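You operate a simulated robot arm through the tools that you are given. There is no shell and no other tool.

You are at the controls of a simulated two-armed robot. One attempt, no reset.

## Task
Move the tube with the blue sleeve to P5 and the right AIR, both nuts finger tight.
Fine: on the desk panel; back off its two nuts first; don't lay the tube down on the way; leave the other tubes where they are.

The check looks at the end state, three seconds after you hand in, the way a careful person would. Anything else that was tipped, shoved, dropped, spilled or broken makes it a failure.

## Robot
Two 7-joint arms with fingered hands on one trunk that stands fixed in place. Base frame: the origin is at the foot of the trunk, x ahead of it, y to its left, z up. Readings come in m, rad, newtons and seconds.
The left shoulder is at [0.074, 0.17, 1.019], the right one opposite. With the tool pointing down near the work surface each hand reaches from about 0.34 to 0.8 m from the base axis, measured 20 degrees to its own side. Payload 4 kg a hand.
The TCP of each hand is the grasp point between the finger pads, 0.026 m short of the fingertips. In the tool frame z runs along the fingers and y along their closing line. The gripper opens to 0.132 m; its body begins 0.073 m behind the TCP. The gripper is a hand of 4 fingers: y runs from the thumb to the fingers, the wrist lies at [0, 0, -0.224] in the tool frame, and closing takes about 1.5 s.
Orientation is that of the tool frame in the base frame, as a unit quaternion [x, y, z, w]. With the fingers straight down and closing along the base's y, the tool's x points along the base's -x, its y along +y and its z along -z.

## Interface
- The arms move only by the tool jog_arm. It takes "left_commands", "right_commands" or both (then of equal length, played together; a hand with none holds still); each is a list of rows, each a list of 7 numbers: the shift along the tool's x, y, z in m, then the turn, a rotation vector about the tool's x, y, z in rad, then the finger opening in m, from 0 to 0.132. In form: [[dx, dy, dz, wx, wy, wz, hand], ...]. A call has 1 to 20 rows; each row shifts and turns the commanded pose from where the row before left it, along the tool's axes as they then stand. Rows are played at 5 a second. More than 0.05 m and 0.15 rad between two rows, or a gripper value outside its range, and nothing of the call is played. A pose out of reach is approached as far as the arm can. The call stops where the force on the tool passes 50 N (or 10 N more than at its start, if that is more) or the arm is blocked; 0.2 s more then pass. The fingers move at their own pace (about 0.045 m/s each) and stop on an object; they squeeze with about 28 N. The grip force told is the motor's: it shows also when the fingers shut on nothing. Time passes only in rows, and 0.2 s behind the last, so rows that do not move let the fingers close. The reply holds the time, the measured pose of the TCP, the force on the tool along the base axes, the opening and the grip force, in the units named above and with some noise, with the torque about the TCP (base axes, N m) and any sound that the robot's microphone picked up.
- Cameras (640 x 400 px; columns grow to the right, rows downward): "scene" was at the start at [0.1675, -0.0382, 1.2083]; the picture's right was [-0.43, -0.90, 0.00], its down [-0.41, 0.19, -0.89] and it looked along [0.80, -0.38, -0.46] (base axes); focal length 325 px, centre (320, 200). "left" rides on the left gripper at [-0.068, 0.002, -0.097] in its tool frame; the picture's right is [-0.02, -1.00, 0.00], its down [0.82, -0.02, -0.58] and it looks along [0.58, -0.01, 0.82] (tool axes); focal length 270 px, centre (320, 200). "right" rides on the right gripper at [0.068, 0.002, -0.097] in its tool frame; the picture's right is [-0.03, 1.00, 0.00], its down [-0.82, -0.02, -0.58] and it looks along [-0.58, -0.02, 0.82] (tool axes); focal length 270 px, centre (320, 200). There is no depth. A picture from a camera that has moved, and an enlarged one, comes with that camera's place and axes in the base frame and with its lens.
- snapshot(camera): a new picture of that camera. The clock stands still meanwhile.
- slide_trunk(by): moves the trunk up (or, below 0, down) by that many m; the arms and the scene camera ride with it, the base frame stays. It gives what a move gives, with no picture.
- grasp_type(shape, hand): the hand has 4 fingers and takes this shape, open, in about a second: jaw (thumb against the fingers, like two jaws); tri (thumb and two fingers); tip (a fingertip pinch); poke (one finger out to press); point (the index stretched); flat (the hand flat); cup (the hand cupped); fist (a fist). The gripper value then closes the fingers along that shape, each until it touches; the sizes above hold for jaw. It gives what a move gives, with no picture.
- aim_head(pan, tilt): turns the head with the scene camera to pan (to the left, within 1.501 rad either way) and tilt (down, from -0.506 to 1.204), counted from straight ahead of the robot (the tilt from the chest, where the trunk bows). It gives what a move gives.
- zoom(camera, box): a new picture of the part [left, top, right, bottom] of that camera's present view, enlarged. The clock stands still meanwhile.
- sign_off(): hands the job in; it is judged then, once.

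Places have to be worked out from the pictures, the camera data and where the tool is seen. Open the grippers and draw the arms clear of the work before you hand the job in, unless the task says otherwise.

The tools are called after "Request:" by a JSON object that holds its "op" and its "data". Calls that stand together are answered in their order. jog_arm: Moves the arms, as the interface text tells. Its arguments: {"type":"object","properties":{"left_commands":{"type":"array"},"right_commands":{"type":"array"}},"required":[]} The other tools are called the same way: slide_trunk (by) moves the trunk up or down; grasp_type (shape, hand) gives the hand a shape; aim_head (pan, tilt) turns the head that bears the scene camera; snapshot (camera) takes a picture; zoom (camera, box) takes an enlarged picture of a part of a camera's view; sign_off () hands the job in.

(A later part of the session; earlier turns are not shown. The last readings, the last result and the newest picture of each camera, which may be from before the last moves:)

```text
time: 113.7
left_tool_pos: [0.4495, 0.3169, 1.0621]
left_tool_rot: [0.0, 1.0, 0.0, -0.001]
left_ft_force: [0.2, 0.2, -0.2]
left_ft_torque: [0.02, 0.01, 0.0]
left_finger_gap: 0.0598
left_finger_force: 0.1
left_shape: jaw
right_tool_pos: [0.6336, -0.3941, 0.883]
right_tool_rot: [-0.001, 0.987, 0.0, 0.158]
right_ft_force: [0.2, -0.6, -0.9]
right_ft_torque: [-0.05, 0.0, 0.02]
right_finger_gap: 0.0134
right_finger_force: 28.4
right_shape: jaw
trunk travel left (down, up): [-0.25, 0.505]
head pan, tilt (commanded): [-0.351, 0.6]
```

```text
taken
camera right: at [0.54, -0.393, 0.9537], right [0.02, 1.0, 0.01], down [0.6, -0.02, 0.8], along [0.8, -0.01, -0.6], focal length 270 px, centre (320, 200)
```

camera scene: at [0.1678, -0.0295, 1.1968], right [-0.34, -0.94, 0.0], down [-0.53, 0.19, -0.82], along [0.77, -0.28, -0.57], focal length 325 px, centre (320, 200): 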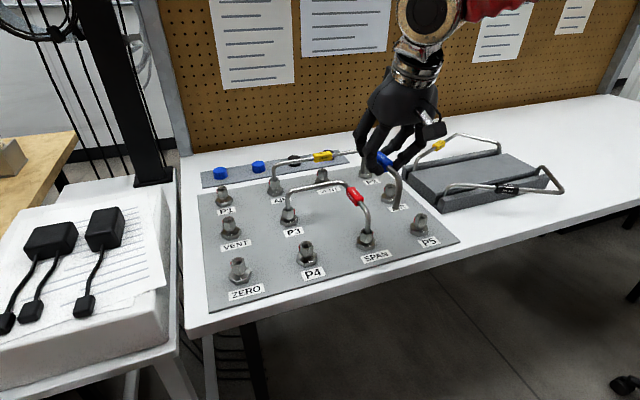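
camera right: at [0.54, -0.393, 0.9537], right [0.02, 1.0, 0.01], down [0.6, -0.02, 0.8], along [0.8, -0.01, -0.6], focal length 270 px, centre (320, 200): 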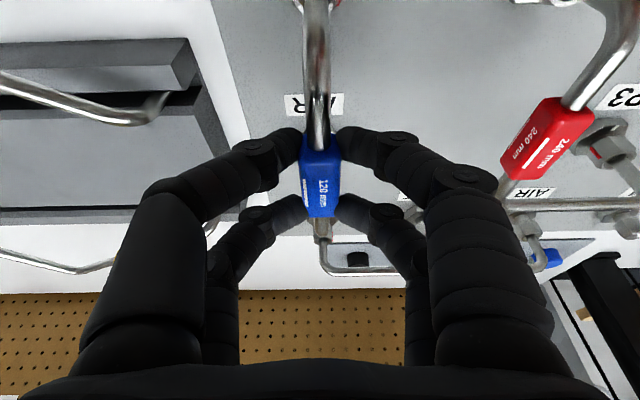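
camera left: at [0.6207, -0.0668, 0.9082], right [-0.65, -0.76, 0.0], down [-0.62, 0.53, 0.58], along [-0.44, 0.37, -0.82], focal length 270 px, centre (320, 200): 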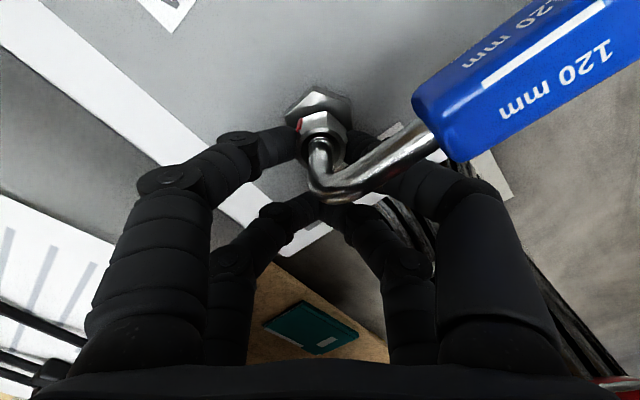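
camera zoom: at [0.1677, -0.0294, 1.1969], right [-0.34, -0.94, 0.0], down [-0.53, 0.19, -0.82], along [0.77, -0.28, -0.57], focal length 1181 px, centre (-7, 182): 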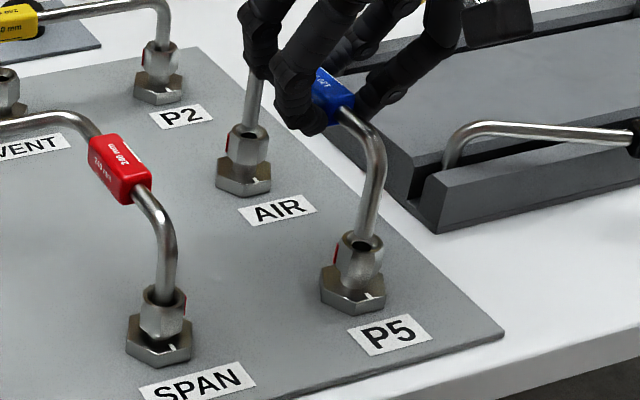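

Now I'll zoom tightly on each leg end relative to its port.

Request:
{"op": "zoom", "data": {"camera": "scene", "box": [400, 190, 440, 230]}}

Request:
{"op": "zoom", "data": {"camera": "scene", "box": [370, 160, 410, 200]}}

```text
10.00 times, centred on (420, 210) of scene
camera zoom: at [0.1677, -0.0294, 1.1969], right [-0.34, -0.94, 0.0], down [-0.53, 0.19, -0.82], along [0.77, -0.28, -0.57], focal length 3248 px, centre (-680, 100)
```

zoom: 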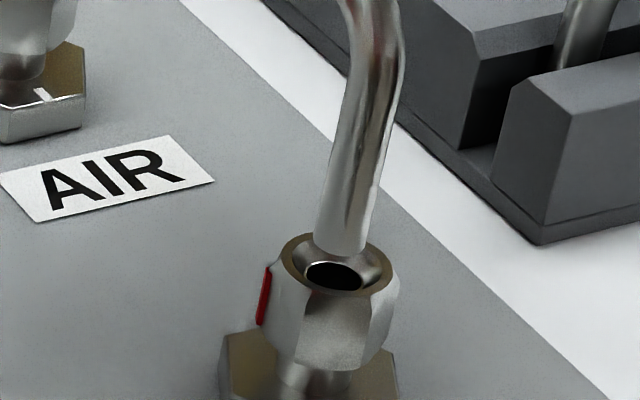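

```text
10.00 times, centred on (390, 180) of scene
camera zoom: at [0.1677, -0.0294, 1.1969], right [-0.34, -0.94, 0.0], down [-0.53, 0.19, -0.82], along [0.77, -0.28, -0.57], focal length 3248 px, centre (-380, 400)
```

zoom: 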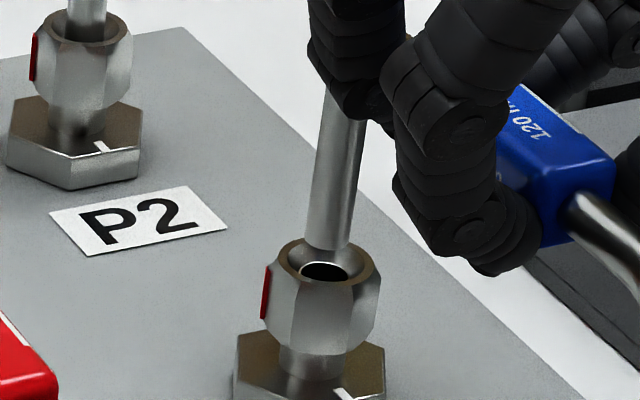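

Both leg axes project straight into the P5 and AIR holes to within about 1 mm. I'll lower slowly in 4 mm steps, checking force.

Request:
{"op": "jog_arm", "data": {"right_commands": [[0.00125, 0, 0.0038, 0, 0, 0, 0.0], [0.00125, 0, 0.0038, 0, 0, 0, 0.0], [0.00125, 0, 0.0038, 0, 0, 0, 0.0], [0, 0, 0, 0, 0, 0, 0.0]]}}

Request:
{"op": "zoom", "data": {"camera": "scene", "box": [400, 190, 440, 230]}}

Request:
{"op": "zoom", "data": {"camera": "scene", "box": [370, 160, 410, 200]}}

```text
time: 114.7
left_tool_pos: [0.4501, 0.3169, 1.063]
left_tool_rot: [0.0, 1.0, 0.0, -0.001]
left_ft_force: [-0.3, -0.5, 0.5]
left_ft_torque: [0.03, -0.04, 0.01]
left_finger_gap: 0.0598
left_finger_force: 0.0
left_shape: jaw
right_tool_pos: [0.6329, -0.396, 0.8704]
right_tool_rot: [-0.002, 0.988, 0.001, 0.156]
right_ft_force: [-0.1, 1.2, -0.8]
right_ft_torque: [0.06, -0.01, 0.0]
right_finger_gap: 0.0132
right_finger_force: 27.9
right_shape: jaw
trunk travel left (down, up): [-0.25, 0.505]
head pan, tilt (commanded): [-0.351, 0.6]
```

```text
10.00 times, centred on (420, 210) of scene
camera zoom: at [0.168, -0.0293, 1.1967], right [-0.34, -0.94, 0.0], down [-0.53, 0.19, -0.82], along [0.77, -0.28, -0.57], focal length 3248 px, centre (-680, 100)
```

zoom: 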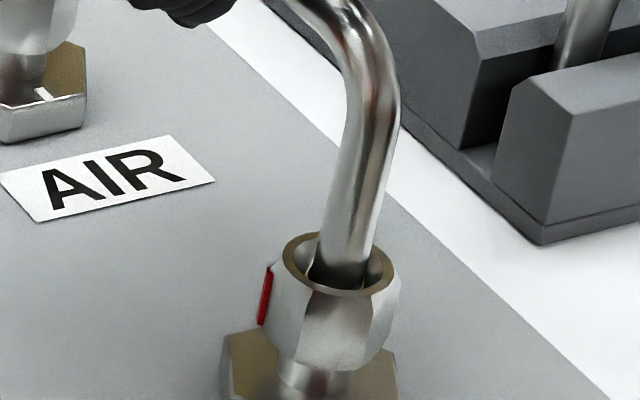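

```text
10.00 times, centred on (390, 180) of scene
camera zoom: at [0.168, -0.0293, 1.1967], right [-0.34, -0.94, 0.0], down [-0.53, 0.19, -0.82], along [0.77, -0.28, -0.57], focal length 3248 px, centre (-380, 400)
```

zoom: 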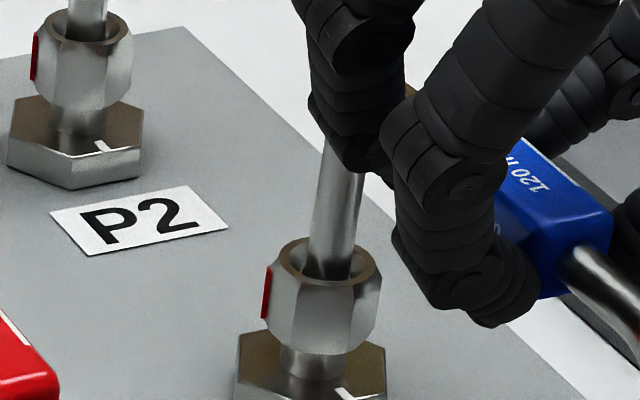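

Both legs have entered the holes with no force. I'll continue down in small steps toward the seat at TCP z of about 0.858.

Request:
{"op": "jog_arm", "data": {"right_commands": [[0.00094, 0, 0.00285, 0, 0, 0, 0.0], [0.00094, 0, 0.00285, 0, 0, 0, 0.0], [0.00094, 0, 0.00285, 0, 0, 0, 0.0], [0, 0, 0, 0, 0, 0, 0.0]]}}

Request:
{"op": "zoom", "data": {"camera": "scene", "box": [400, 190, 440, 230]}}

```text
time: 115.7
left_tool_pos: [0.4491, 0.3166, 1.0631]
left_tool_rot: [0.0, 1.0, 0.0, -0.002]
left_ft_force: [0.2, 0.3, 0.1]
left_ft_torque: [0.01, 0.0, 0.0]
left_finger_gap: 0.0596
left_finger_force: 0.1
left_shape: jaw
right_tool_pos: [0.6331, -0.3959, 0.862]
right_tool_rot: [-0.001, 0.987, 0.0, 0.158]
right_ft_force: [2.3, 0.4, 0.4]
right_ft_torque: [0.02, -0.07, -0.04]
right_finger_gap: 0.0133
right_finger_force: 27.7
right_shape: jaw
trunk travel left (down, up): [-0.25, 0.505]
head pan, tilt (commanded): [-0.351, 0.6]
```

```text
10.00 times, centred on (420, 210) of scene
camera zoom: at [0.168, -0.0294, 1.1968], right [-0.34, -0.94, 0.0], down [-0.53, 0.19, -0.82], along [0.77, -0.28, -0.57], focal length 3248 px, centre (-680, 100)
```

zoom: 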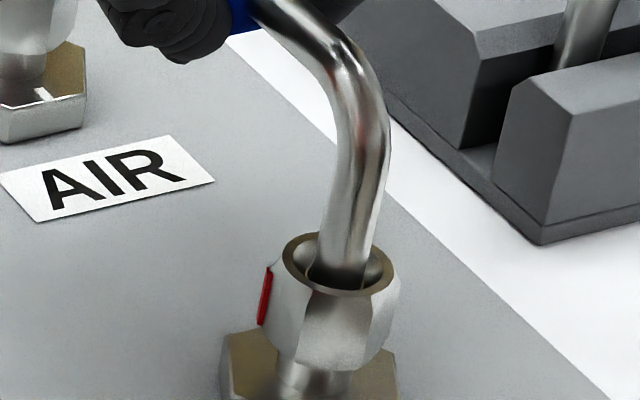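

Continuing down in 1.5 mm steps to feel the seat.

Request:
{"op": "jog_arm", "data": {"right_commands": [[0.00047, 0, 0.00143, 0, 0, 0, 0.0], [0.00047, 0, 0.00143, 0, 0, 0, 0.0], [0.00047, 0, 0.00143, 0, 0, 0, 0.0], [0, 0, 0, 0, 0, 0, 0.0]]}}

```text
time: 116.7
left_tool_pos: [0.4496, 0.3169, 1.0624]
left_tool_rot: [0.0, 1.0, 0.0, 0.0]
left_ft_force: [-0.1, 0.3, -0.4]
left_ft_torque: [0.0, 0.02, 0.02]
left_finger_gap: 0.0596
left_finger_force: 0.2
left_shape: jaw
right_tool_pos: [0.6339, -0.3948, 0.8581]
right_tool_rot: [-0.001, 0.987, 0.0, 0.158]
right_ft_force: [4.1, 0.4, 9.5]
right_ft_torque: [0.01, -0.06, 0.05]
right_finger_gap: 0.0133
right_finger_force: 28.0
right_shape: jaw
trunk travel left (down, up): [-0.25, 0.505]
head pan, tilt (commanded): [-0.351, 0.6]
```

Fz rose to 9.5 N at z of about 0.858, which matches the original seated height. I'll press 1 mm more to make sure both legs are bottomed, then check visually.

Request:
{"op": "jog_arm", "data": {"right_commands": [[0.00031, 0, 0.00095, 0, 0, 0, 0.0], [0, 0, 0, 0, 0, 0, 0.0]]}}

Request:
{"op": "zoom", "data": {"camera": "scene", "box": [400, 185, 440, 230]}}

Request:
{"op": "zoom", "data": {"camera": "scene", "box": [370, 160, 410, 200]}}

```text
time: 117.2
left_tool_pos: [0.449, 0.3177, 1.0634]
left_tool_rot: [-0.001, 1.0, 0.0, 0.0]
left_ft_force: [0.0, -1.0, 0.3]
left_ft_torque: [0.01, -0.01, 0.01]
left_finger_gap: 0.0596
left_finger_force: 0.0
left_shape: jaw
right_tool_pos: [0.6338, -0.394, 0.8578]
right_tool_rot: [-0.002, 0.987, 0.0, 0.159]
right_ft_force: [4.7, 0.1, 15.5]
right_ft_torque: [0.01, -0.06, -0.01]
right_finger_gap: 0.0135
right_finger_force: 28.4
right_shape: jaw
trunk travel left (down, up): [-0.25, 0.505]
head pan, tilt (commanded): [-0.351, 0.6]
```

```text
8.89 times, centred on (420, 208) of scene
camera zoom: at [0.167, -0.0286, 1.1971], right [-0.34, -0.94, 0.0], down [-0.53, 0.19, -0.83], along [0.77, -0.28, -0.56], focal length 2888 px, centre (-569, 133)
```

zoom: 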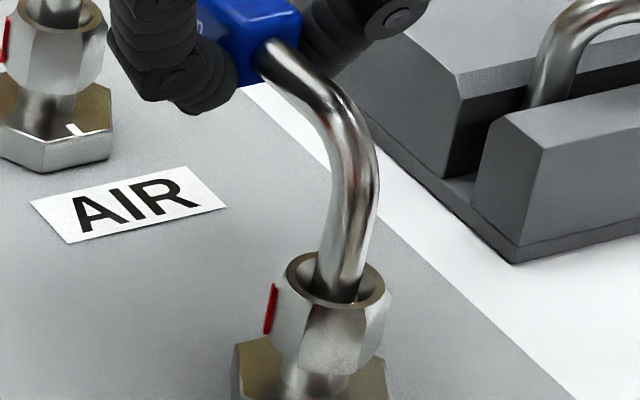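

```text
10.00 times, centred on (390, 180) of scene
camera zoom: at [0.167, -0.0286, 1.1971], right [-0.34, -0.94, 0.0], down [-0.53, 0.19, -0.83], along [0.77, -0.28, -0.56], focal length 3248 px, centre (-380, 400)
```

zoom: 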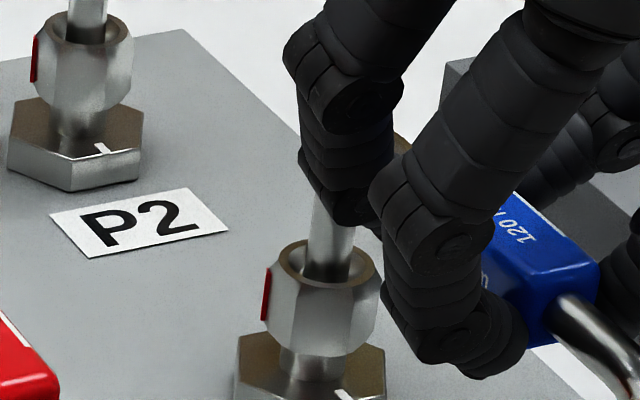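

The tube is firmly seated (15 N reaction). I'll unload slightly, open the fingers, and rise straight up off the sleeve.

Request:
{"op": "jog_arm", "data": {"right_commands": [[-0.00037, 0, -0.00114, 0, 0, 0, 0.0], [0, 0, 0, 0, 0, 0, 0.03], [0, 0, 0, 0, 0, 0, 0.045], [0, 0, 0, 0, 0, 0, 0.05], [0, 0, 0, 0, 0, 0, 0.05], [-0.0031, 0, -0.0095, 0, 0, 0, 0.05], [-0.0062, 0, -0.019, 0, 0, 0, 0.05], [-0.0093, 0, -0.0285, 0, 0, 0, 0.05], [-0.0093, 0, -0.0285, 0, 0, 0, 0.05], [0, 0, 0, 0, 0, 0, 0.05]]}}

Request:
{"op": "snapshot", "data": {"camera": "scene"}}

Request:
{"op": "zoom", "data": {"camera": "scene", "box": [360, 150, 460, 250]}}

Request:
{"op": "snapshot", "data": {"camera": "right"}}

```text
time: 119.5
left_tool_pos: [0.4489, 0.3165, 1.0621]
left_tool_rot: [0.0, 1.0, 0.001, 0.0]
left_ft_force: [0.1, 0.9, 0.6]
left_ft_torque: [-0.02, 0.01, 0.01]
left_finger_gap: 0.0596
left_finger_force: 0.1
left_shape: jaw
right_tool_pos: [0.6348, -0.3965, 0.9484]
right_tool_rot: [-0.001, 0.988, 0.0, 0.156]
right_ft_force: [0.7, -0.2, -0.6]
right_ft_torque: [0.02, -0.03, 0.0]
right_finger_gap: 0.0495
right_finger_force: 0.0
right_shape: jaw
trunk travel left (down, up): [-0.25, 0.505]
head pan, tilt (commanded): [-0.351, 0.6]
```

```text
taken
camera scene: at [0.1681, -0.0295, 1.1967], right [-0.34, -0.94, 0.0], down [-0.53, 0.19, -0.82], along [0.77, -0.28, -0.57], focal length 325 px, centre (320, 200)
```

scene: 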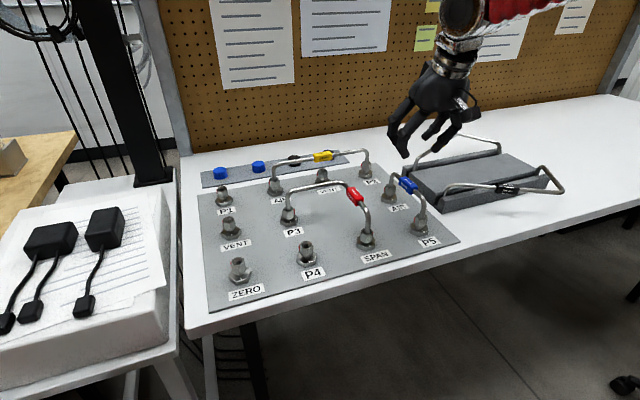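

```text
4.00 times, centred on (410, 200) of scene
camera zoom: at [0.1681, -0.0295, 1.1967], right [-0.34, -0.94, 0.0], down [-0.53, 0.19, -0.82], along [0.77, -0.28, -0.57], focal length 1299 px, centre (-40, 200)
```

zoom: 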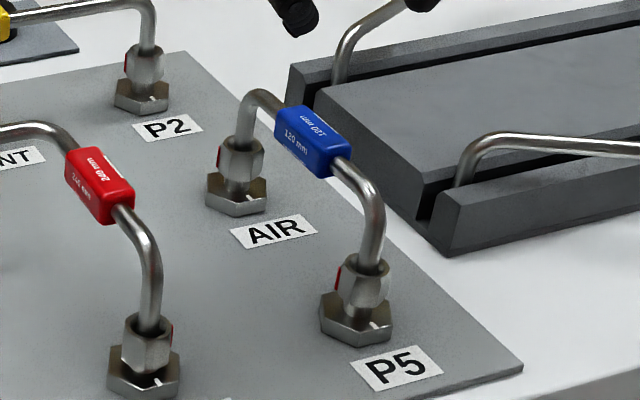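

```text
taken
camera right: at [0.5405, -0.3944, 1.0193], right [0.02, 1.0, 0.01], down [0.6, -0.02, 0.8], along [0.8, -0.01, -0.6], focal length 270 px, centre (320, 200)
```

right: 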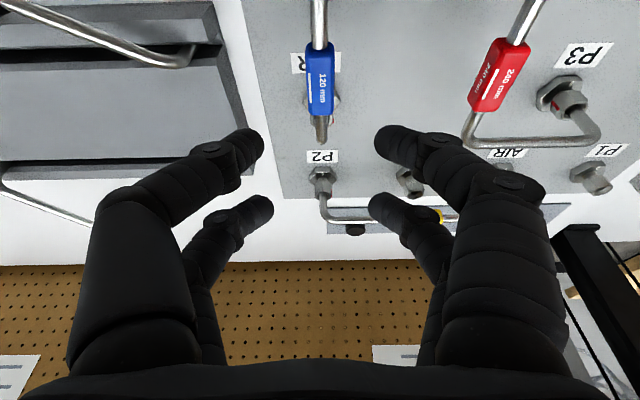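

The tube now stands in P5 and AIR. Next I tighten P5, so I'll remove the tilt, yaw the right hand 50° counter-clockwise for a 100° clockwise stroke, and go over P5. The gripping pair will be at tool x = -0.0183 so the other pair stays on the robot side, away from the run.

Request:
{"op": "jog_arm", "data": {"right_commands": [[0, 0, 0, 0, 0.105, 0, 0.06], [0, 0, 0, 0, 0.105, 0, 0.06], [0, 0, 0, 0, 0.106, 0, 0.06], [0, 0, 0, 0, 0, -0.1455, 0.06], [0, 0, 0, 0, 0, -0.1455, 0.06], [0, 0, 0, 0, 0, -0.1455, 0.06], [0, 0, 0, 0, 0, -0.1455, 0.06], [0, 0, 0, 0, 0, -0.1455, 0.06], [0, 0, 0, 0, 0, -0.1455, 0.06], [0.026, 0.0212, 0, 0, 0, 0, 0.06], [0.026, 0.0212, 0, 0, 0, 0, 0.06], [0, 0, 0.03, 0, 0, 0, 0.06], [0, 0, 0, 0, 0, 0, 0.06]]}}

Request:
{"op": "snapshot", "data": {"camera": "right"}}

Request:
{"op": "zoom", "data": {"camera": "right", "box": [240, 50, 400, 170]}}

```text
time: 122.2
left_tool_pos: [0.4491, 0.3168, 1.0635]
left_tool_rot: [0.0, 1.0, 0.001, -0.001]
left_ft_force: [-0.2, -0.4, 0.2]
left_ft_torque: [0.04, -0.01, 0.0]
left_finger_gap: 0.0599
left_finger_force: 0.0
left_shape: jaw
right_tool_pos: [0.5674, -0.4074, 0.917]
right_tool_rot: [-0.424, 0.906, 0.0, 0.0]
right_ft_force: [0.3, -0.3, 0.3]
right_ft_torque: [0.0, -0.01, 0.01]
right_finger_gap: 0.0596
right_finger_force: 0.1
right_shape: jaw
trunk travel left (down, up): [-0.25, 0.505]
head pan, tilt (commanded): [-0.351, 0.6]
```

```text
taken
camera right: at [0.5231, -0.459, 1.0146], right [-0.75, 0.66, 0.0], down [0.54, 0.61, 0.58], along [0.38, 0.43, -0.82], focal length 270 px, centre (320, 200)
```

right: 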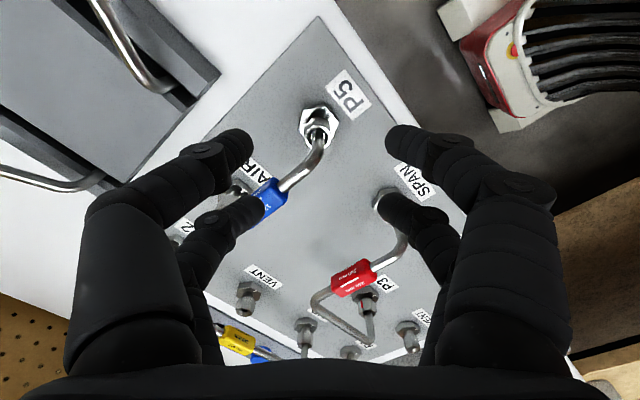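

```text
3.33 times, centred on (320, 110) of right
camera zoom: at [0.5231, -0.459, 1.0146], right [-0.75, 0.66, 0.0], down [0.54, 0.61, 0.58], along [0.38, 0.43, -0.82], focal length 901 px, centre (320, 500)
```

zoom: 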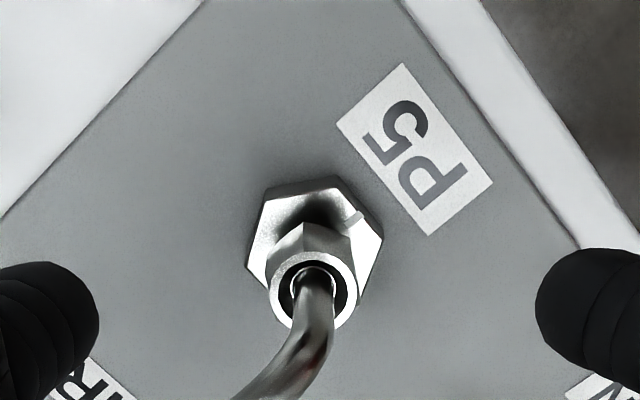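

The P5 nut is at tool (-0.0175, -0.0029). I'll trim and descend to z of about 0.85 and check clearance to the run.

Request:
{"op": "jog_arm", "data": {"right_commands": [[0.0008, -0.0029, 0.02, 0, 0, 0, 0.06], [0, 0, 0.025, 0, 0, 0, 0.06], [0, 0, 0.02, 0, 0, 0, 0.06], [0, 0, 0, 0, 0, 0, 0.06]]}}

Request:
{"op": "zoom", "data": {"camera": "right", "box": [180, 60, 460, 260]}}

Request:
{"op": "zoom", "data": {"camera": "scene", "box": [350, 140, 470, 250]}}

```text
time: 123.2
left_tool_pos: [0.4503, 0.3166, 1.063]
left_tool_rot: [-0.001, 1.0, 0.0, -0.001]
left_ft_force: [-0.1, -1.0, -0.1]
left_ft_torque: [0.0, -0.01, 0.0]
left_finger_gap: 0.06
left_finger_force: 0.0
left_shape: jaw
right_tool_pos: [0.5707, -0.4092, 0.8512]
right_tool_rot: [-0.423, 0.906, 0.0, -0.001]
right_ft_force: [0.7, 0.6, 0.2]
right_ft_torque: [-0.05, -0.02, 0.01]
right_finger_gap: 0.0598
right_finger_force: 0.1
right_shape: jaw
trunk travel left (down, up): [-0.25, 0.505]
head pan, tilt (commanded): [-0.351, 0.6]
```

```text
2.00 times, centred on (320, 160) of right
camera zoom: at [0.5263, -0.46, 0.9494], right [-0.75, 0.66, 0.0], down [0.54, 0.61, 0.58], along [0.38, 0.43, -0.82], focal length 541 px, centre (320, 280)
```

zoom: 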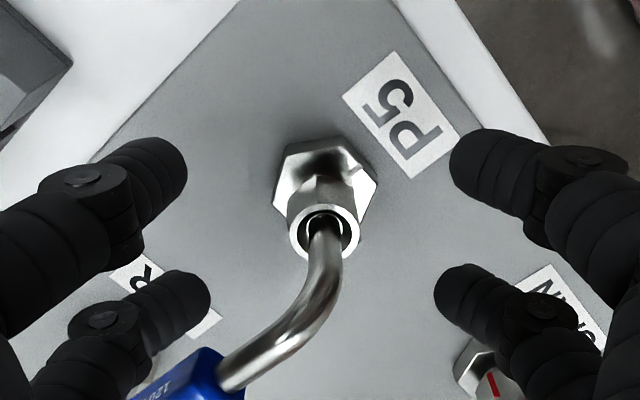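

```text
3.64 times, centred on (410, 195) of scene
camera zoom: at [0.1678, -0.0294, 1.1968], right [-0.34, -0.94, 0.0], down [-0.53, 0.19, -0.82], along [0.77, -0.28, -0.57], focal length 1181 px, centre (-7, 218)
```

zoom: 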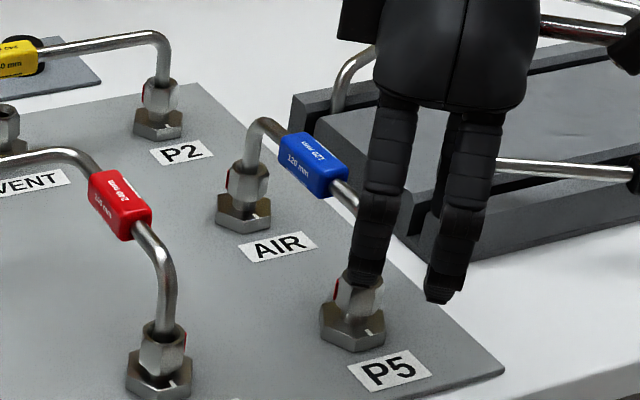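

Clearance looks fine and lateral alignment is good. I'll trim 2 mm along x and descend to grip height at z of about 0.813.

Request:
{"op": "jog_arm", "data": {"right_commands": [[0.002, 0, 0.015, 0, 0, 0, 0.055], [0, 0, 0.015, 0, 0, 0, 0.055], [0, 0, 0.009, 0, 0, 0, 0.055], [0, 0, 0, 0, 0, 0, 0.055]]}}

Request:
{"op": "zoom", "data": {"camera": "right", "box": [180, 80, 460, 280]}}

```text
time: 124.2
left_tool_pos: [0.4502, 0.3168, 1.0635]
left_tool_rot: [0.0, 1.0, 0.0, -0.001]
left_ft_force: [0.0, 0.0, 0.0]
left_ft_torque: [-0.03, -0.02, -0.05]
left_finger_gap: 0.0598
left_finger_force: 0.1
left_shape: jaw
right_tool_pos: [0.5691, -0.4117, 0.8126]
right_tool_rot: [-0.425, 0.905, -0.001, 0.0]
right_ft_force: [-0.2, 0.0, 0.1]
right_ft_torque: [-0.02, -0.01, -0.01]
right_finger_gap: 0.0555
right_finger_force: 0.0
right_shape: jaw
trunk travel left (down, up): [-0.25, 0.505]
head pan, tilt (commanded): [-0.351, 0.6]
```

```text
2.00 times, centred on (320, 180) of right
camera zoom: at [0.5249, -0.4631, 0.9108], right [-0.75, 0.66, 0.0], down [0.54, 0.61, 0.58], along [0.38, 0.43, -0.82], focal length 541 px, centre (320, 240)
```

zoom: 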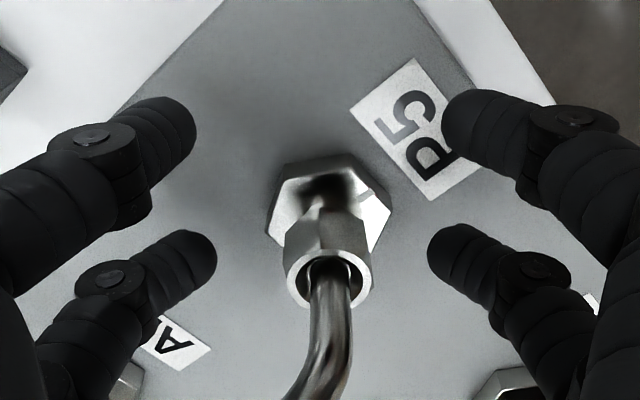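

The nut is centred between the rear pair. I'll close and turn clockwise 20° as a check.

Request:
{"op": "jog_arm", "data": {"right_commands": [[0, 0.0005, 0, 0, 0, 0, 0.04], [0, 0, 0, 0, 0, 0, 0.02], [0, 0, 0, 0, 0, 0, 0.0], [0, 0, 0, 0, 0, 0, 0.0], [0, 0, 0, 0, 0, 0, 0.0], [0, 0, 0, 0, 0, 0, 0.0], [-0.00013, 0.00219, 0.00023, 0, 0, 0.12, 0.0], [-0.00013, 0.00219, 0.00023, 0, 0, 0.12, 0.0], [-0.00013, 0.00219, 0.00023, 0, 0, 0.12, 0.0]]}}

Request:
{"op": "zoom", "data": {"camera": "right", "box": [180, 80, 460, 280]}}

Request:
{"op": "zoom", "data": {"camera": "scene", "box": [380, 170, 450, 240]}}

```text
time: 126.2
left_tool_pos: [0.4494, 0.3169, 1.0634]
left_tool_rot: [0.0, 1.0, 0.0, -0.001]
left_ft_force: [0.5, -1.0, -0.3]
left_ft_torque: [0.02, -0.01, -0.03]
left_finger_gap: 0.0596
left_finger_force: 0.0
left_shape: jaw
right_tool_pos: [0.563, -0.4059, 0.8123]
right_tool_rot: [-0.255, 0.967, 0.0, 0.0]
right_ft_force: [1.7, 1.4, -5.1]
right_ft_torque: [-0.04, 0.05, 0.01]
right_finger_gap: 0.0001
right_finger_force: 27.6
right_shape: jaw
trunk travel left (down, up): [-0.25, 0.505]
head pan, tilt (commanded): [-0.351, 0.6]
```

```text
2.00 times, centred on (320, 180) of right
camera zoom: at [0.5047, -0.4382, 0.91], right [-0.47, 0.88, 0.0], down [0.72, 0.38, 0.58], along [0.51, 0.27, -0.82], focal length 541 px, centre (320, 240)
```

zoom: 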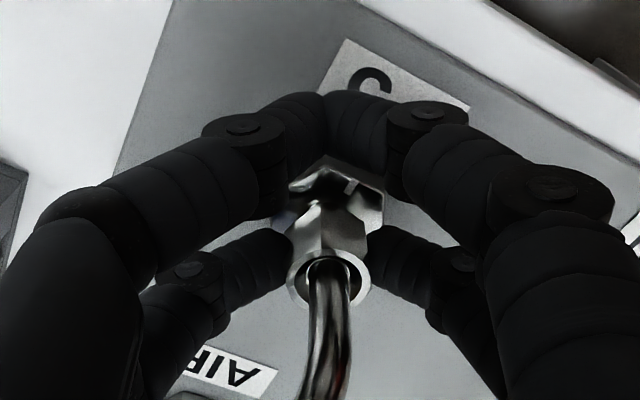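

```text
5.71 times, centred on (415, 205) of scene
camera zoom: at [0.1686, -0.0295, 1.1966], right [-0.34, -0.94, 0.0], down [-0.53, 0.19, -0.82], along [0.77, -0.28, -0.57], focal length 1856 px, centre (-223, 171)
```

zoom: 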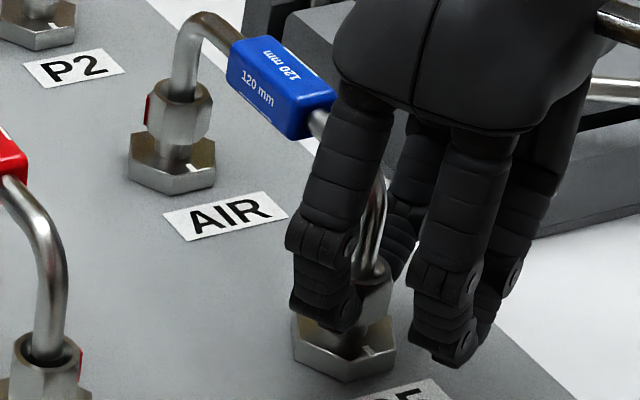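

Torque is near zero and the nut is turning. I'll complete the clockwise stroke with another 76°.

Request:
{"op": "jog_arm", "data": {"right_commands": [[-0.00013, 0.00219, 0.00023, 0, 0, 0.12, 0.0], [-0.00013, 0.00219, 0.00023, 0, 0, 0.12, 0.0], [-0.00013, 0.00219, 0.00023, 0, 0, 0.12, 0.0], [-0.00013, 0.00219, 0.00023, 0, 0, 0.12, 0.0], [-0.00013, 0.00219, 0.00023, 0, 0, 0.12, 0.0], [-0.00013, 0.00219, 0.00023, 0, 0, 0.12, 0.0], [-0.00013, 0.00219, 0.00023, 0, 0, 0.12, 0.0], [-0.00013, 0.00219, 0.00023, 0, 0, 0.12, 0.0], [-0.00013, 0.00219, 0.00023, 0, 0, 0.12, 0.0], [-0.00013, 0.00219, 0.00023, 0, 0, 0.12, 0.0], [-0.00013, 0.00219, 0.00023, 0, 0, 0.12, 0.0]]}}

Request:
{"op": "zoom", "data": {"camera": "right", "box": [180, 80, 460, 280]}}

Request:
{"op": "zoom", "data": {"camera": "scene", "box": [380, 170, 450, 240]}}

```text
time: 128.7
left_tool_pos: [0.4498, 0.3172, 1.0619]
left_tool_rot: [0.0, 1.0, 0.0, -0.001]
left_ft_force: [-0.3, -0.2, -1.0]
left_ft_torque: [0.04, 0.02, 0.0]
left_finger_gap: 0.0594
left_finger_force: 0.0
left_shape: jaw
right_tool_pos: [0.5649, -0.3835, 0.8099]
right_tool_rot: [0.394, 0.919, 0.0, -0.001]
right_ft_force: [-6.1, 11.7, -4.9]
right_ft_torque: [0.27, 0.18, 0.11]
right_finger_gap: 0.0
right_finger_force: 27.8
right_shape: jaw
trunk travel left (down, up): [-0.25, 0.505]
head pan, tilt (commanded): [-0.351, 0.6]
```

```text
2.00 times, centred on (320, 180) of right
camera zoom: at [0.5211, -0.3323, 0.9078], right [0.74, 0.67, 0.0], down [0.55, -0.6, 0.58], along [0.39, -0.43, -0.82], focal length 541 px, centre (320, 240)
```

zoom: 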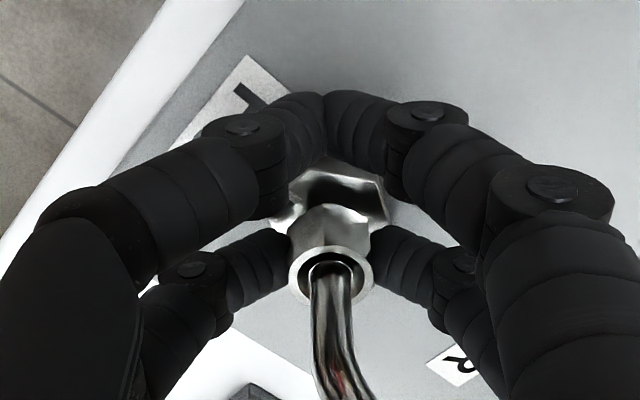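

```text
5.71 times, centred on (415, 205) of scene
camera zoom: at [0.1677, -0.0286, 1.1968], right [-0.34, -0.94, 0.0], down [-0.53, 0.19, -0.82], along [0.77, -0.28, -0.57], focal length 1856 px, centre (-223, 171)
```

zoom: 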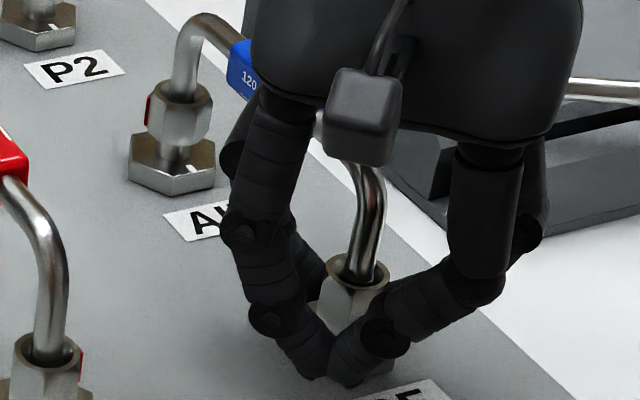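

The first stroke is done with light load. I'll open, swing back counter-clockwise, and check before the final tightening grip.

Request:
{"op": "jog_arm", "data": {"right_commands": [[0, 0, 0, 0, 0, 0, 0.055], [0, 0, 0, 0, 0, 0, 0.055], [0, 0, 0, 0, 0, 0, 0.055], [0, 0, 0, 0, 0, 0, 0.055], [-0.000175, -0.00253, 0, 0, 0, -0.1385, 0.055], [-0.000175, -0.00253, 0, 0, 0, -0.1385, 0.055], [-0.000175, -0.00253, 0, 0, 0, -0.1385, 0.055], [-0.000175, -0.00253, 0, 0, 0, -0.1385, 0.055], [-0.000175, -0.00253, 0, 0, 0, -0.1385, 0.055], [-0.000175, -0.00253, 0, 0, 0, -0.1385, 0.055], [-0.000175, -0.00253, 0, 0, 0, -0.1385, 0.055], [-0.000175, -0.00253, 0, 0, 0, -0.1385, 0.055], [-0.000175, -0.00253, 0, 0, 0, -0.1385, 0.055], [-0.000175, -0.00253, 0, 0, 0, -0.1385, 0.055], [-0.000175, -0.00253, 0, 0, 0, -0.1385, 0.055], [0, 0, 0, 0, 0, 0, 0.055]]}}

Request:
{"op": "zoom", "data": {"camera": "right", "box": [180, 80, 460, 280]}}

Request:
{"op": "zoom", "data": {"camera": "scene", "box": [380, 170, 450, 240]}}

```text
time: 132.1
left_tool_pos: [0.4498, 0.3165, 1.0627]
left_tool_rot: [0.0, 1.0, 0.0, -0.001]
left_ft_force: [0.3, -0.7, 0.2]
left_ft_torque: [0.0, 0.0, -0.01]
left_finger_gap: 0.0595
left_finger_force: 0.1
left_shape: jaw
right_tool_pos: [0.565, -0.4099, 0.8084]
right_tool_rot: [-0.352, 0.936, 0.0, -0.001]
right_ft_force: [0.7, -0.7, 0.4]
right_ft_torque: [0.01, -0.03, 0.05]
right_finger_gap: 0.0546
right_finger_force: 0.1
right_shape: jaw
trunk travel left (down, up): [-0.25, 0.505]
head pan, tilt (commanded): [-0.351, 0.6]
```

```text
2.00 times, centred on (320, 180) of right
camera zoom: at [0.5136, -0.4533, 0.9074], right [-0.64, 0.77, 0.0], down [0.63, 0.52, 0.58], along [0.44, 0.37, -0.82], focal length 541 px, centre (320, 240)
```

zoom: 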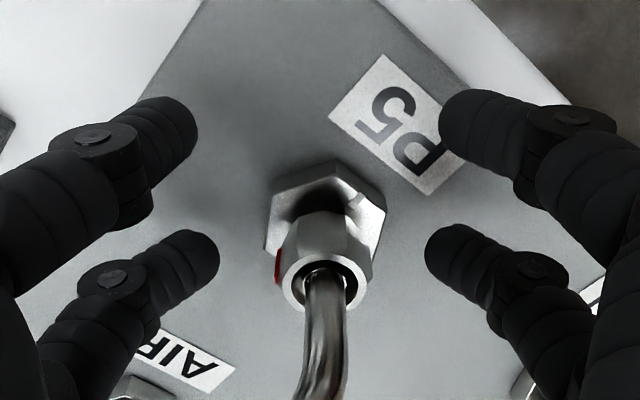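

```text
5.71 times, centred on (415, 205) of scene
camera zoom: at [0.1679, -0.0294, 1.1968], right [-0.34, -0.94, 0.0], down [-0.53, 0.19, -0.82], along [0.77, -0.28, -0.57], focal length 1856 px, centre (-223, 171)
```

zoom: 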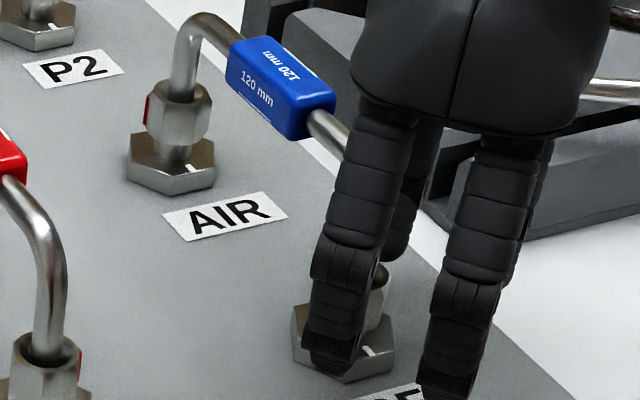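

The mark is at about -36° as expected, with about 54° left to the tight position. I'll grip and turn clockwise 55°, then read the torque.

Request:
{"op": "jog_arm", "data": {"right_commands": [[0, -0.0002, 0, 0, 0, 0, 0.04], [0, 0, 0, 0, 0, 0, 0.02], [0, 0, 0, 0, 0, 0, 0.0], [0, 0, 0, 0, 0, 0, 0.0], [0, 0, 0, 0, 0, 0, 0.0], [0, 0, 0, 0, 0, 0, 0.0], [-0.00013, 0.00219, 0.00023, 0, 0, 0.12, 0.0], [-0.00013, 0.00219, 0.00023, 0, 0, 0.12, 0.0], [-0.00013, 0.00219, 0.00023, 0, 0, 0.12, 0.0], [-0.00013, 0.00219, 0.00023, 0, 0, 0.12, 0.0], [-0.00013, 0.00219, 0.00023, 0, 0, 0.12, 0.0], [-0.00013, 0.00219, 0.00023, 0, 0, 0.12, 0.0], [-0.00013, 0.00219, 0.00023, 0, 0, 0.12, 0.0]]}}

Request:
{"op": "zoom", "data": {"camera": "right", "box": [180, 80, 460, 280]}}

```text
time: 134.8
left_tool_pos: [0.4483, 0.3183, 1.0627]
left_tool_rot: [0.0, 1.0, 0.0, -0.001]
left_ft_force: [0.5, -0.1, -0.2]
left_ft_torque: [0.02, 0.01, -0.02]
left_finger_gap: 0.0598
left_finger_force: 0.1
left_shape: jaw
right_tool_pos: [0.5572, -0.3952, 0.809]
right_tool_rot: [0.062, 0.998, 0.0, -0.002]
right_ft_force: [-18.6, 9.6, -6.6]
right_ft_torque: [0.23, 0.53, 0.43]
right_finger_gap: 0.0
right_finger_force: 27.2
right_shape: jaw
trunk travel left (down, up): [-0.25, 0.505]
head pan, tilt (commanded): [-0.351, 0.6]
```

```text
2.00 times, centred on (320, 180) of right
camera zoom: at [0.4915, -0.385, 0.9062], right [0.15, 0.99, 0.0], down [0.81, -0.12, 0.58], along [0.57, -0.09, -0.82], focal length 541 px, centre (320, 240)
```

zoom: 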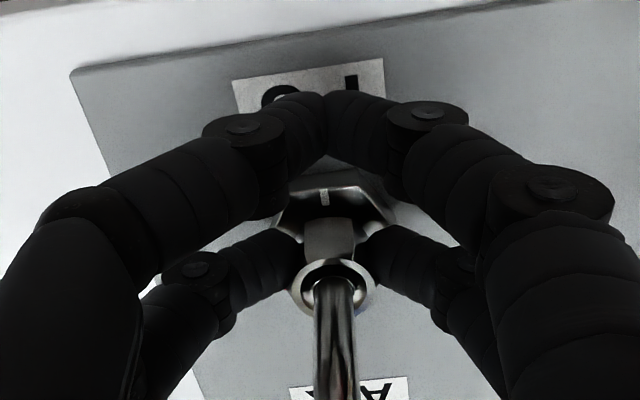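

The nut has nearly reached the tight orientation, but the grip was 17° off the flats and the hand was pushed 5 mm back. I'll open, swing to yaw about -22° so the pads meet the flats squarely, and re-centre visually for the final tightening.

Request:
{"op": "jog_arm", "data": {"right_commands": [[0, 0, 0, 0, 0, 0, 0.055], [0, 0, 0, 0, 0, 0, 0.055], [0, 0, 0, 0, 0, 0, 0.055], [0, 0, 0, 0, 0, 0, 0.055], [-0.00015, 0.0024, 0, 0, 0, 0.13, 0.055], [-0.00015, 0.0024, 0, 0, 0, 0.13, 0.055], [0, 0, 0, 0, 0, 0, 0.055]]}}

Request:
{"op": "zoom", "data": {"camera": "right", "box": [180, 80, 460, 280]}}

Request:
{"op": "zoom", "data": {"camera": "scene", "box": [380, 170, 450, 240]}}

```text
time: 136.4
left_tool_pos: [0.4489, 0.3174, 1.0633]
left_tool_rot: [0.0, 1.0, 0.0, -0.001]
left_ft_force: [-0.9, 1.0, 0.0]
left_ft_torque: [-0.02, 0.02, -0.02]
left_finger_gap: 0.0598
left_finger_force: 0.1
left_shape: jaw
right_tool_pos: [0.5623, -0.391, 0.8082]
right_tool_rot: [0.19, 0.982, -0.001, 0.0]
right_ft_force: [0.0, -0.2, -0.2]
right_ft_torque: [0.06, -0.02, -0.02]
right_finger_gap: 0.0547
right_finger_force: 0.1
right_shape: jaw
trunk travel left (down, up): [-0.25, 0.505]
head pan, tilt (commanded): [-0.351, 0.6]
```

```text
2.00 times, centred on (320, 180) of right
camera zoom: at [0.5002, -0.3644, 0.906], right [0.4, 0.92, 0.0], down [0.75, -0.32, 0.58], along [0.53, -0.23, -0.82], focal length 541 px, centre (320, 240)
```

zoom: 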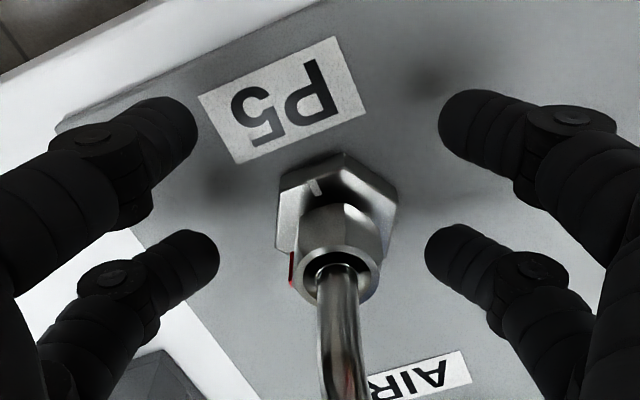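

```text
5.71 times, centred on (415, 205) of scene
camera zoom: at [0.1679, -0.0294, 1.1968], right [-0.34, -0.94, 0.0], down [-0.53, 0.19, -0.82], along [0.77, -0.28, -0.57], focal length 1856 px, centre (-223, 171)
```

zoom: 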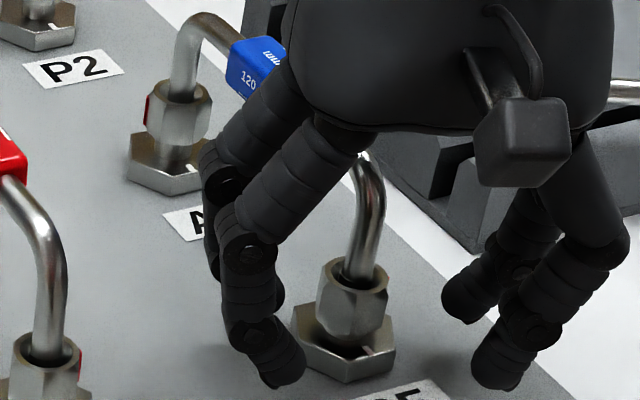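

The mark reads about -90°, essentially the tight position. I'll re-centre by 4 mm, grip squarely on the flats, and apply a final clockwise turn to confirm torque.

Request:
{"op": "jog_arm", "data": {"right_commands": [[0, 0.004, 0, 0, 0, 0, 0.05], [0, 0, 0, 0, 0, 0, 0.03], [0, 0, 0, 0, 0, 0, 0.0], [0, 0, 0, 0, 0, 0, 0.0], [0, 0, 0, 0, 0, 0, 0.0], [0, 0, 0, 0, 0, 0, 0.0], [-5e-05, 0.00146, 0.0001, 0, 0, 0.08, 0.0], [-5e-05, 0.00146, 0.0001, 0, 0, 0.08, 0.0], [0, 0, 0, 0, 0, 0, 0.0]]}}

Request:
{"op": "zoom", "data": {"camera": "right", "box": [180, 80, 460, 280]}}

```text
time: 138.4
left_tool_pos: [0.4489, 0.3171, 1.0625]
left_tool_rot: [0.0, 1.0, 0.0, -0.001]
left_ft_force: [-0.1, 0.8, -0.5]
left_ft_torque: [0.02, -0.05, 0.01]
left_finger_gap: 0.0596
left_finger_force: 0.0
left_shape: jaw
right_tool_pos: [0.5638, -0.3836, 0.8081]
right_tool_rot: [0.269, 0.963, -0.001, -0.001]
right_ft_force: [0.7, 0.2, -2.1]
right_ft_torque: [0.01, 0.04, 0.25]
right_finger_gap: 0.0
right_finger_force: 28.0
right_shape: jaw
trunk travel left (down, up): [-0.25, 0.505]
head pan, tilt (commanded): [-0.351, 0.6]
```

```text
2.00 times, centred on (320, 180) of right
camera zoom: at [0.5086, -0.3479, 0.9057], right [0.54, 0.84, 0.0], down [0.69, -0.44, 0.58], along [0.49, -0.31, -0.82], focal length 541 px, centre (320, 240)
```

zoom: 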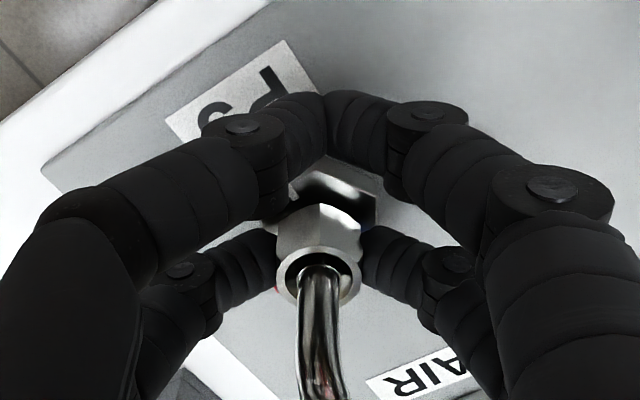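

Clean torque of 0.25 N·m with no side load. I'll keep turning in small steps until it firms up.

Request:
{"op": "jog_arm", "data": {"right_commands": [[-5e-05, 0.00146, 0.0001, 0, 0, 0.08, 0.0], [-5e-05, 0.00146, 0.0001, 0, 0, 0.08, 0.0], [0, 0, 0, 0, 0, 0, 0.0]]}}

Request:
{"op": "zoom", "data": {"camera": "right", "box": [250, 150, 390, 250]}}

```text
time: 139.2
left_tool_pos: [0.4507, 0.3173, 1.0617]
left_tool_rot: [0.0, 1.0, 0.001, -0.001]
left_ft_force: [0.2, -0.2, 0.6]
left_ft_torque: [0.02, 0.02, 0.0]
left_finger_gap: 0.0595
left_finger_force: 0.1
left_shape: jaw
right_tool_pos: [0.5665, -0.3829, 0.8079]
right_tool_rot: [0.345, 0.939, -0.001, -0.001]
right_ft_force: [0.7, -0.9, -3.3]
right_ft_torque: [0.07, 0.03, 0.3]
right_finger_gap: 0.0
right_finger_force: 28.2
right_shape: jaw
trunk travel left (down, up): [-0.25, 0.505]
head pan, tilt (commanded): [-0.351, 0.6]
```

```text
4.00 times, centred on (320, 200) of right
camera zoom: at [0.5169, -0.3368, 0.9056], right [0.67, 0.75, 0.0], down [0.61, -0.54, 0.58], along [0.43, -0.38, -0.82], focal length 1081 px, centre (320, 200)
```

zoom: 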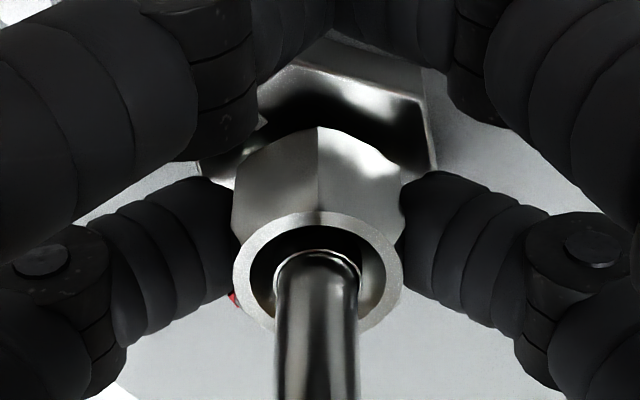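

The nut is still following the hand (mark now about -102°), with torque slowly rising to 0.3 N·m. I'll turn another 9° to see whether it firms up.

Request:
{"op": "jog_arm", "data": {"right_commands": [[-5e-05, 0.00146, 0.0001, 0, 0, 0.08, 0.0], [-5e-05, 0.00146, 0.0001, 0, 0, 0.08, 0.0], [0, 0, 0, 0, 0, 0, 0.0]]}}

Request:
{"op": "zoom", "data": {"camera": "right", "box": [250, 150, 390, 250]}}

Request:
{"op": "zoom", "data": {"camera": "scene", "box": [380, 170, 450, 240]}}

```text
time: 140.1
left_tool_pos: [0.4505, 0.3162, 1.063]
left_tool_rot: [0.001, 1.0, 0.0, -0.002]
left_ft_force: [-0.2, 0.2, 0.1]
left_ft_torque: [-0.01, -0.02, -0.03]
left_finger_gap: 0.0598
left_finger_force: 0.1
left_shape: jaw
right_tool_pos: [0.5693, -0.3802, 0.8076]
right_tool_rot: [0.418, 0.908, 0.0, -0.001]
right_ft_force: [-1.6, -0.1, -9.9]
right_ft_torque: [0.16, 0.14, 0.34]
right_finger_gap: 0.0003
right_finger_force: 27.8
right_shape: jaw
trunk travel left (down, up): [-0.25, 0.505]
head pan, tilt (commanded): [-0.351, 0.6]
```

```text
4.00 times, centred on (320, 200) of right
camera zoom: at [0.5274, -0.3273, 0.906], right [0.78, 0.63, 0.0], down [0.52, -0.63, 0.58], along [0.36, -0.45, -0.82], focal length 1081 px, centre (320, 200)
```

zoom: 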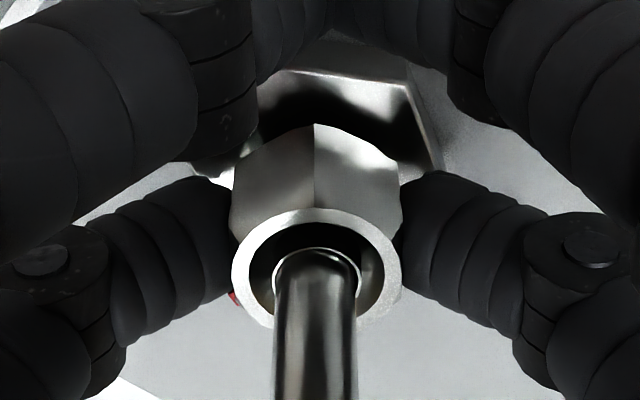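

```text
5.71 times, centred on (415, 205) of scene
camera zoom: at [0.1686, -0.0299, 1.1966], right [-0.34, -0.94, 0.0], down [-0.53, 0.19, -0.82], along [0.77, -0.28, -0.57], focal length 1856 px, centre (-223, 171)
```

zoom: 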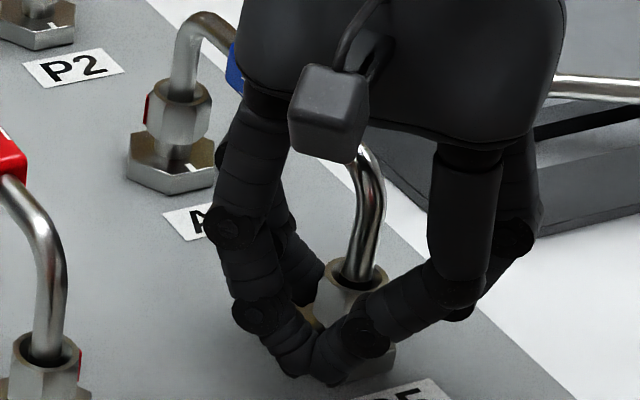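

The nut is now past the orientation of the originally tight ones (about -111°) at 0.34 N·m, which is snug. I'll release, lift, and check that it holds.

Request:
{"op": "jog_arm", "data": {"right_commands": [[0, 0, 0, 0, 0, 0, 0.03], [0, 0, 0, 0, 0, 0, 0.055], [0, 0, 0, 0, 0, 0, 0.055], [0, 0, 0, 0, 0, 0, 0.055], [0, 0, -0.03, 0, 0, 0, 0.055], [0, 0, -0.04, 0, 0, 0, 0.055], [0, 0, -0.04, 0, 0, 0, 0.055], [0, 0, 0, 0, 0, 0, 0.055]]}}

Request:
{"op": "zoom", "data": {"camera": "right", "box": [250, 30, 410, 150]}}

Request:
{"op": "zoom", "data": {"camera": "scene", "box": [350, 160, 450, 260]}}

```text
time: 141.8
left_tool_pos: [0.4497, 0.3172, 1.0632]
left_tool_rot: [0.0, 1.0, 0.0, 0.0]
left_ft_force: [0.1, -0.1, 0.3]
left_ft_torque: [-0.03, 0.0, 0.0]
left_finger_gap: 0.0595
left_finger_force: 0.1
left_shape: jaw
right_tool_pos: [0.5697, -0.3787, 0.9174]
right_tool_rot: [0.418, 0.908, -0.001, 0.0]
right_ft_force: [-0.6, -0.3, 0.7]
right_ft_torque: [-0.01, -0.01, -0.02]
right_finger_gap: 0.0546
right_finger_force: 0.0
right_shape: jaw
trunk travel left (down, up): [-0.25, 0.505]
head pan, tilt (commanded): [-0.351, 0.6]
```

```text
3.33 times, centred on (330, 90) of right
camera zoom: at [0.5276, -0.3262, 1.015], right [0.78, 0.63, 0.0], down [0.52, -0.63, 0.58], along [0.36, -0.45, -0.82], focal length 901 px, centre (287, 567)
```

zoom: 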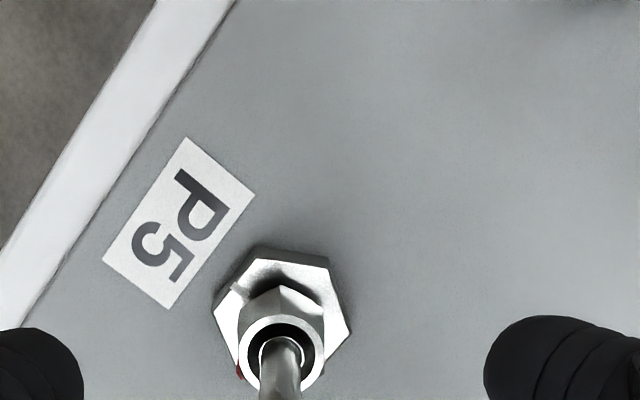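

```text
4.00 times, centred on (400, 210) of scene
camera zoom: at [0.1682, -0.0294, 1.1967], right [-0.34, -0.94, 0.0], down [-0.53, 0.19, -0.82], along [0.77, -0.28, -0.57], focal length 1299 px, centre (0, 160)
```

zoom: 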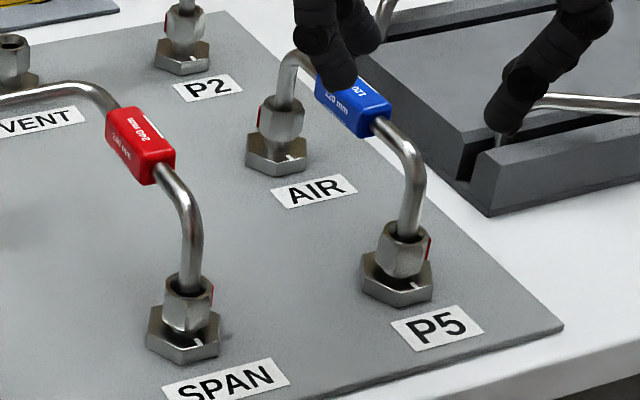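

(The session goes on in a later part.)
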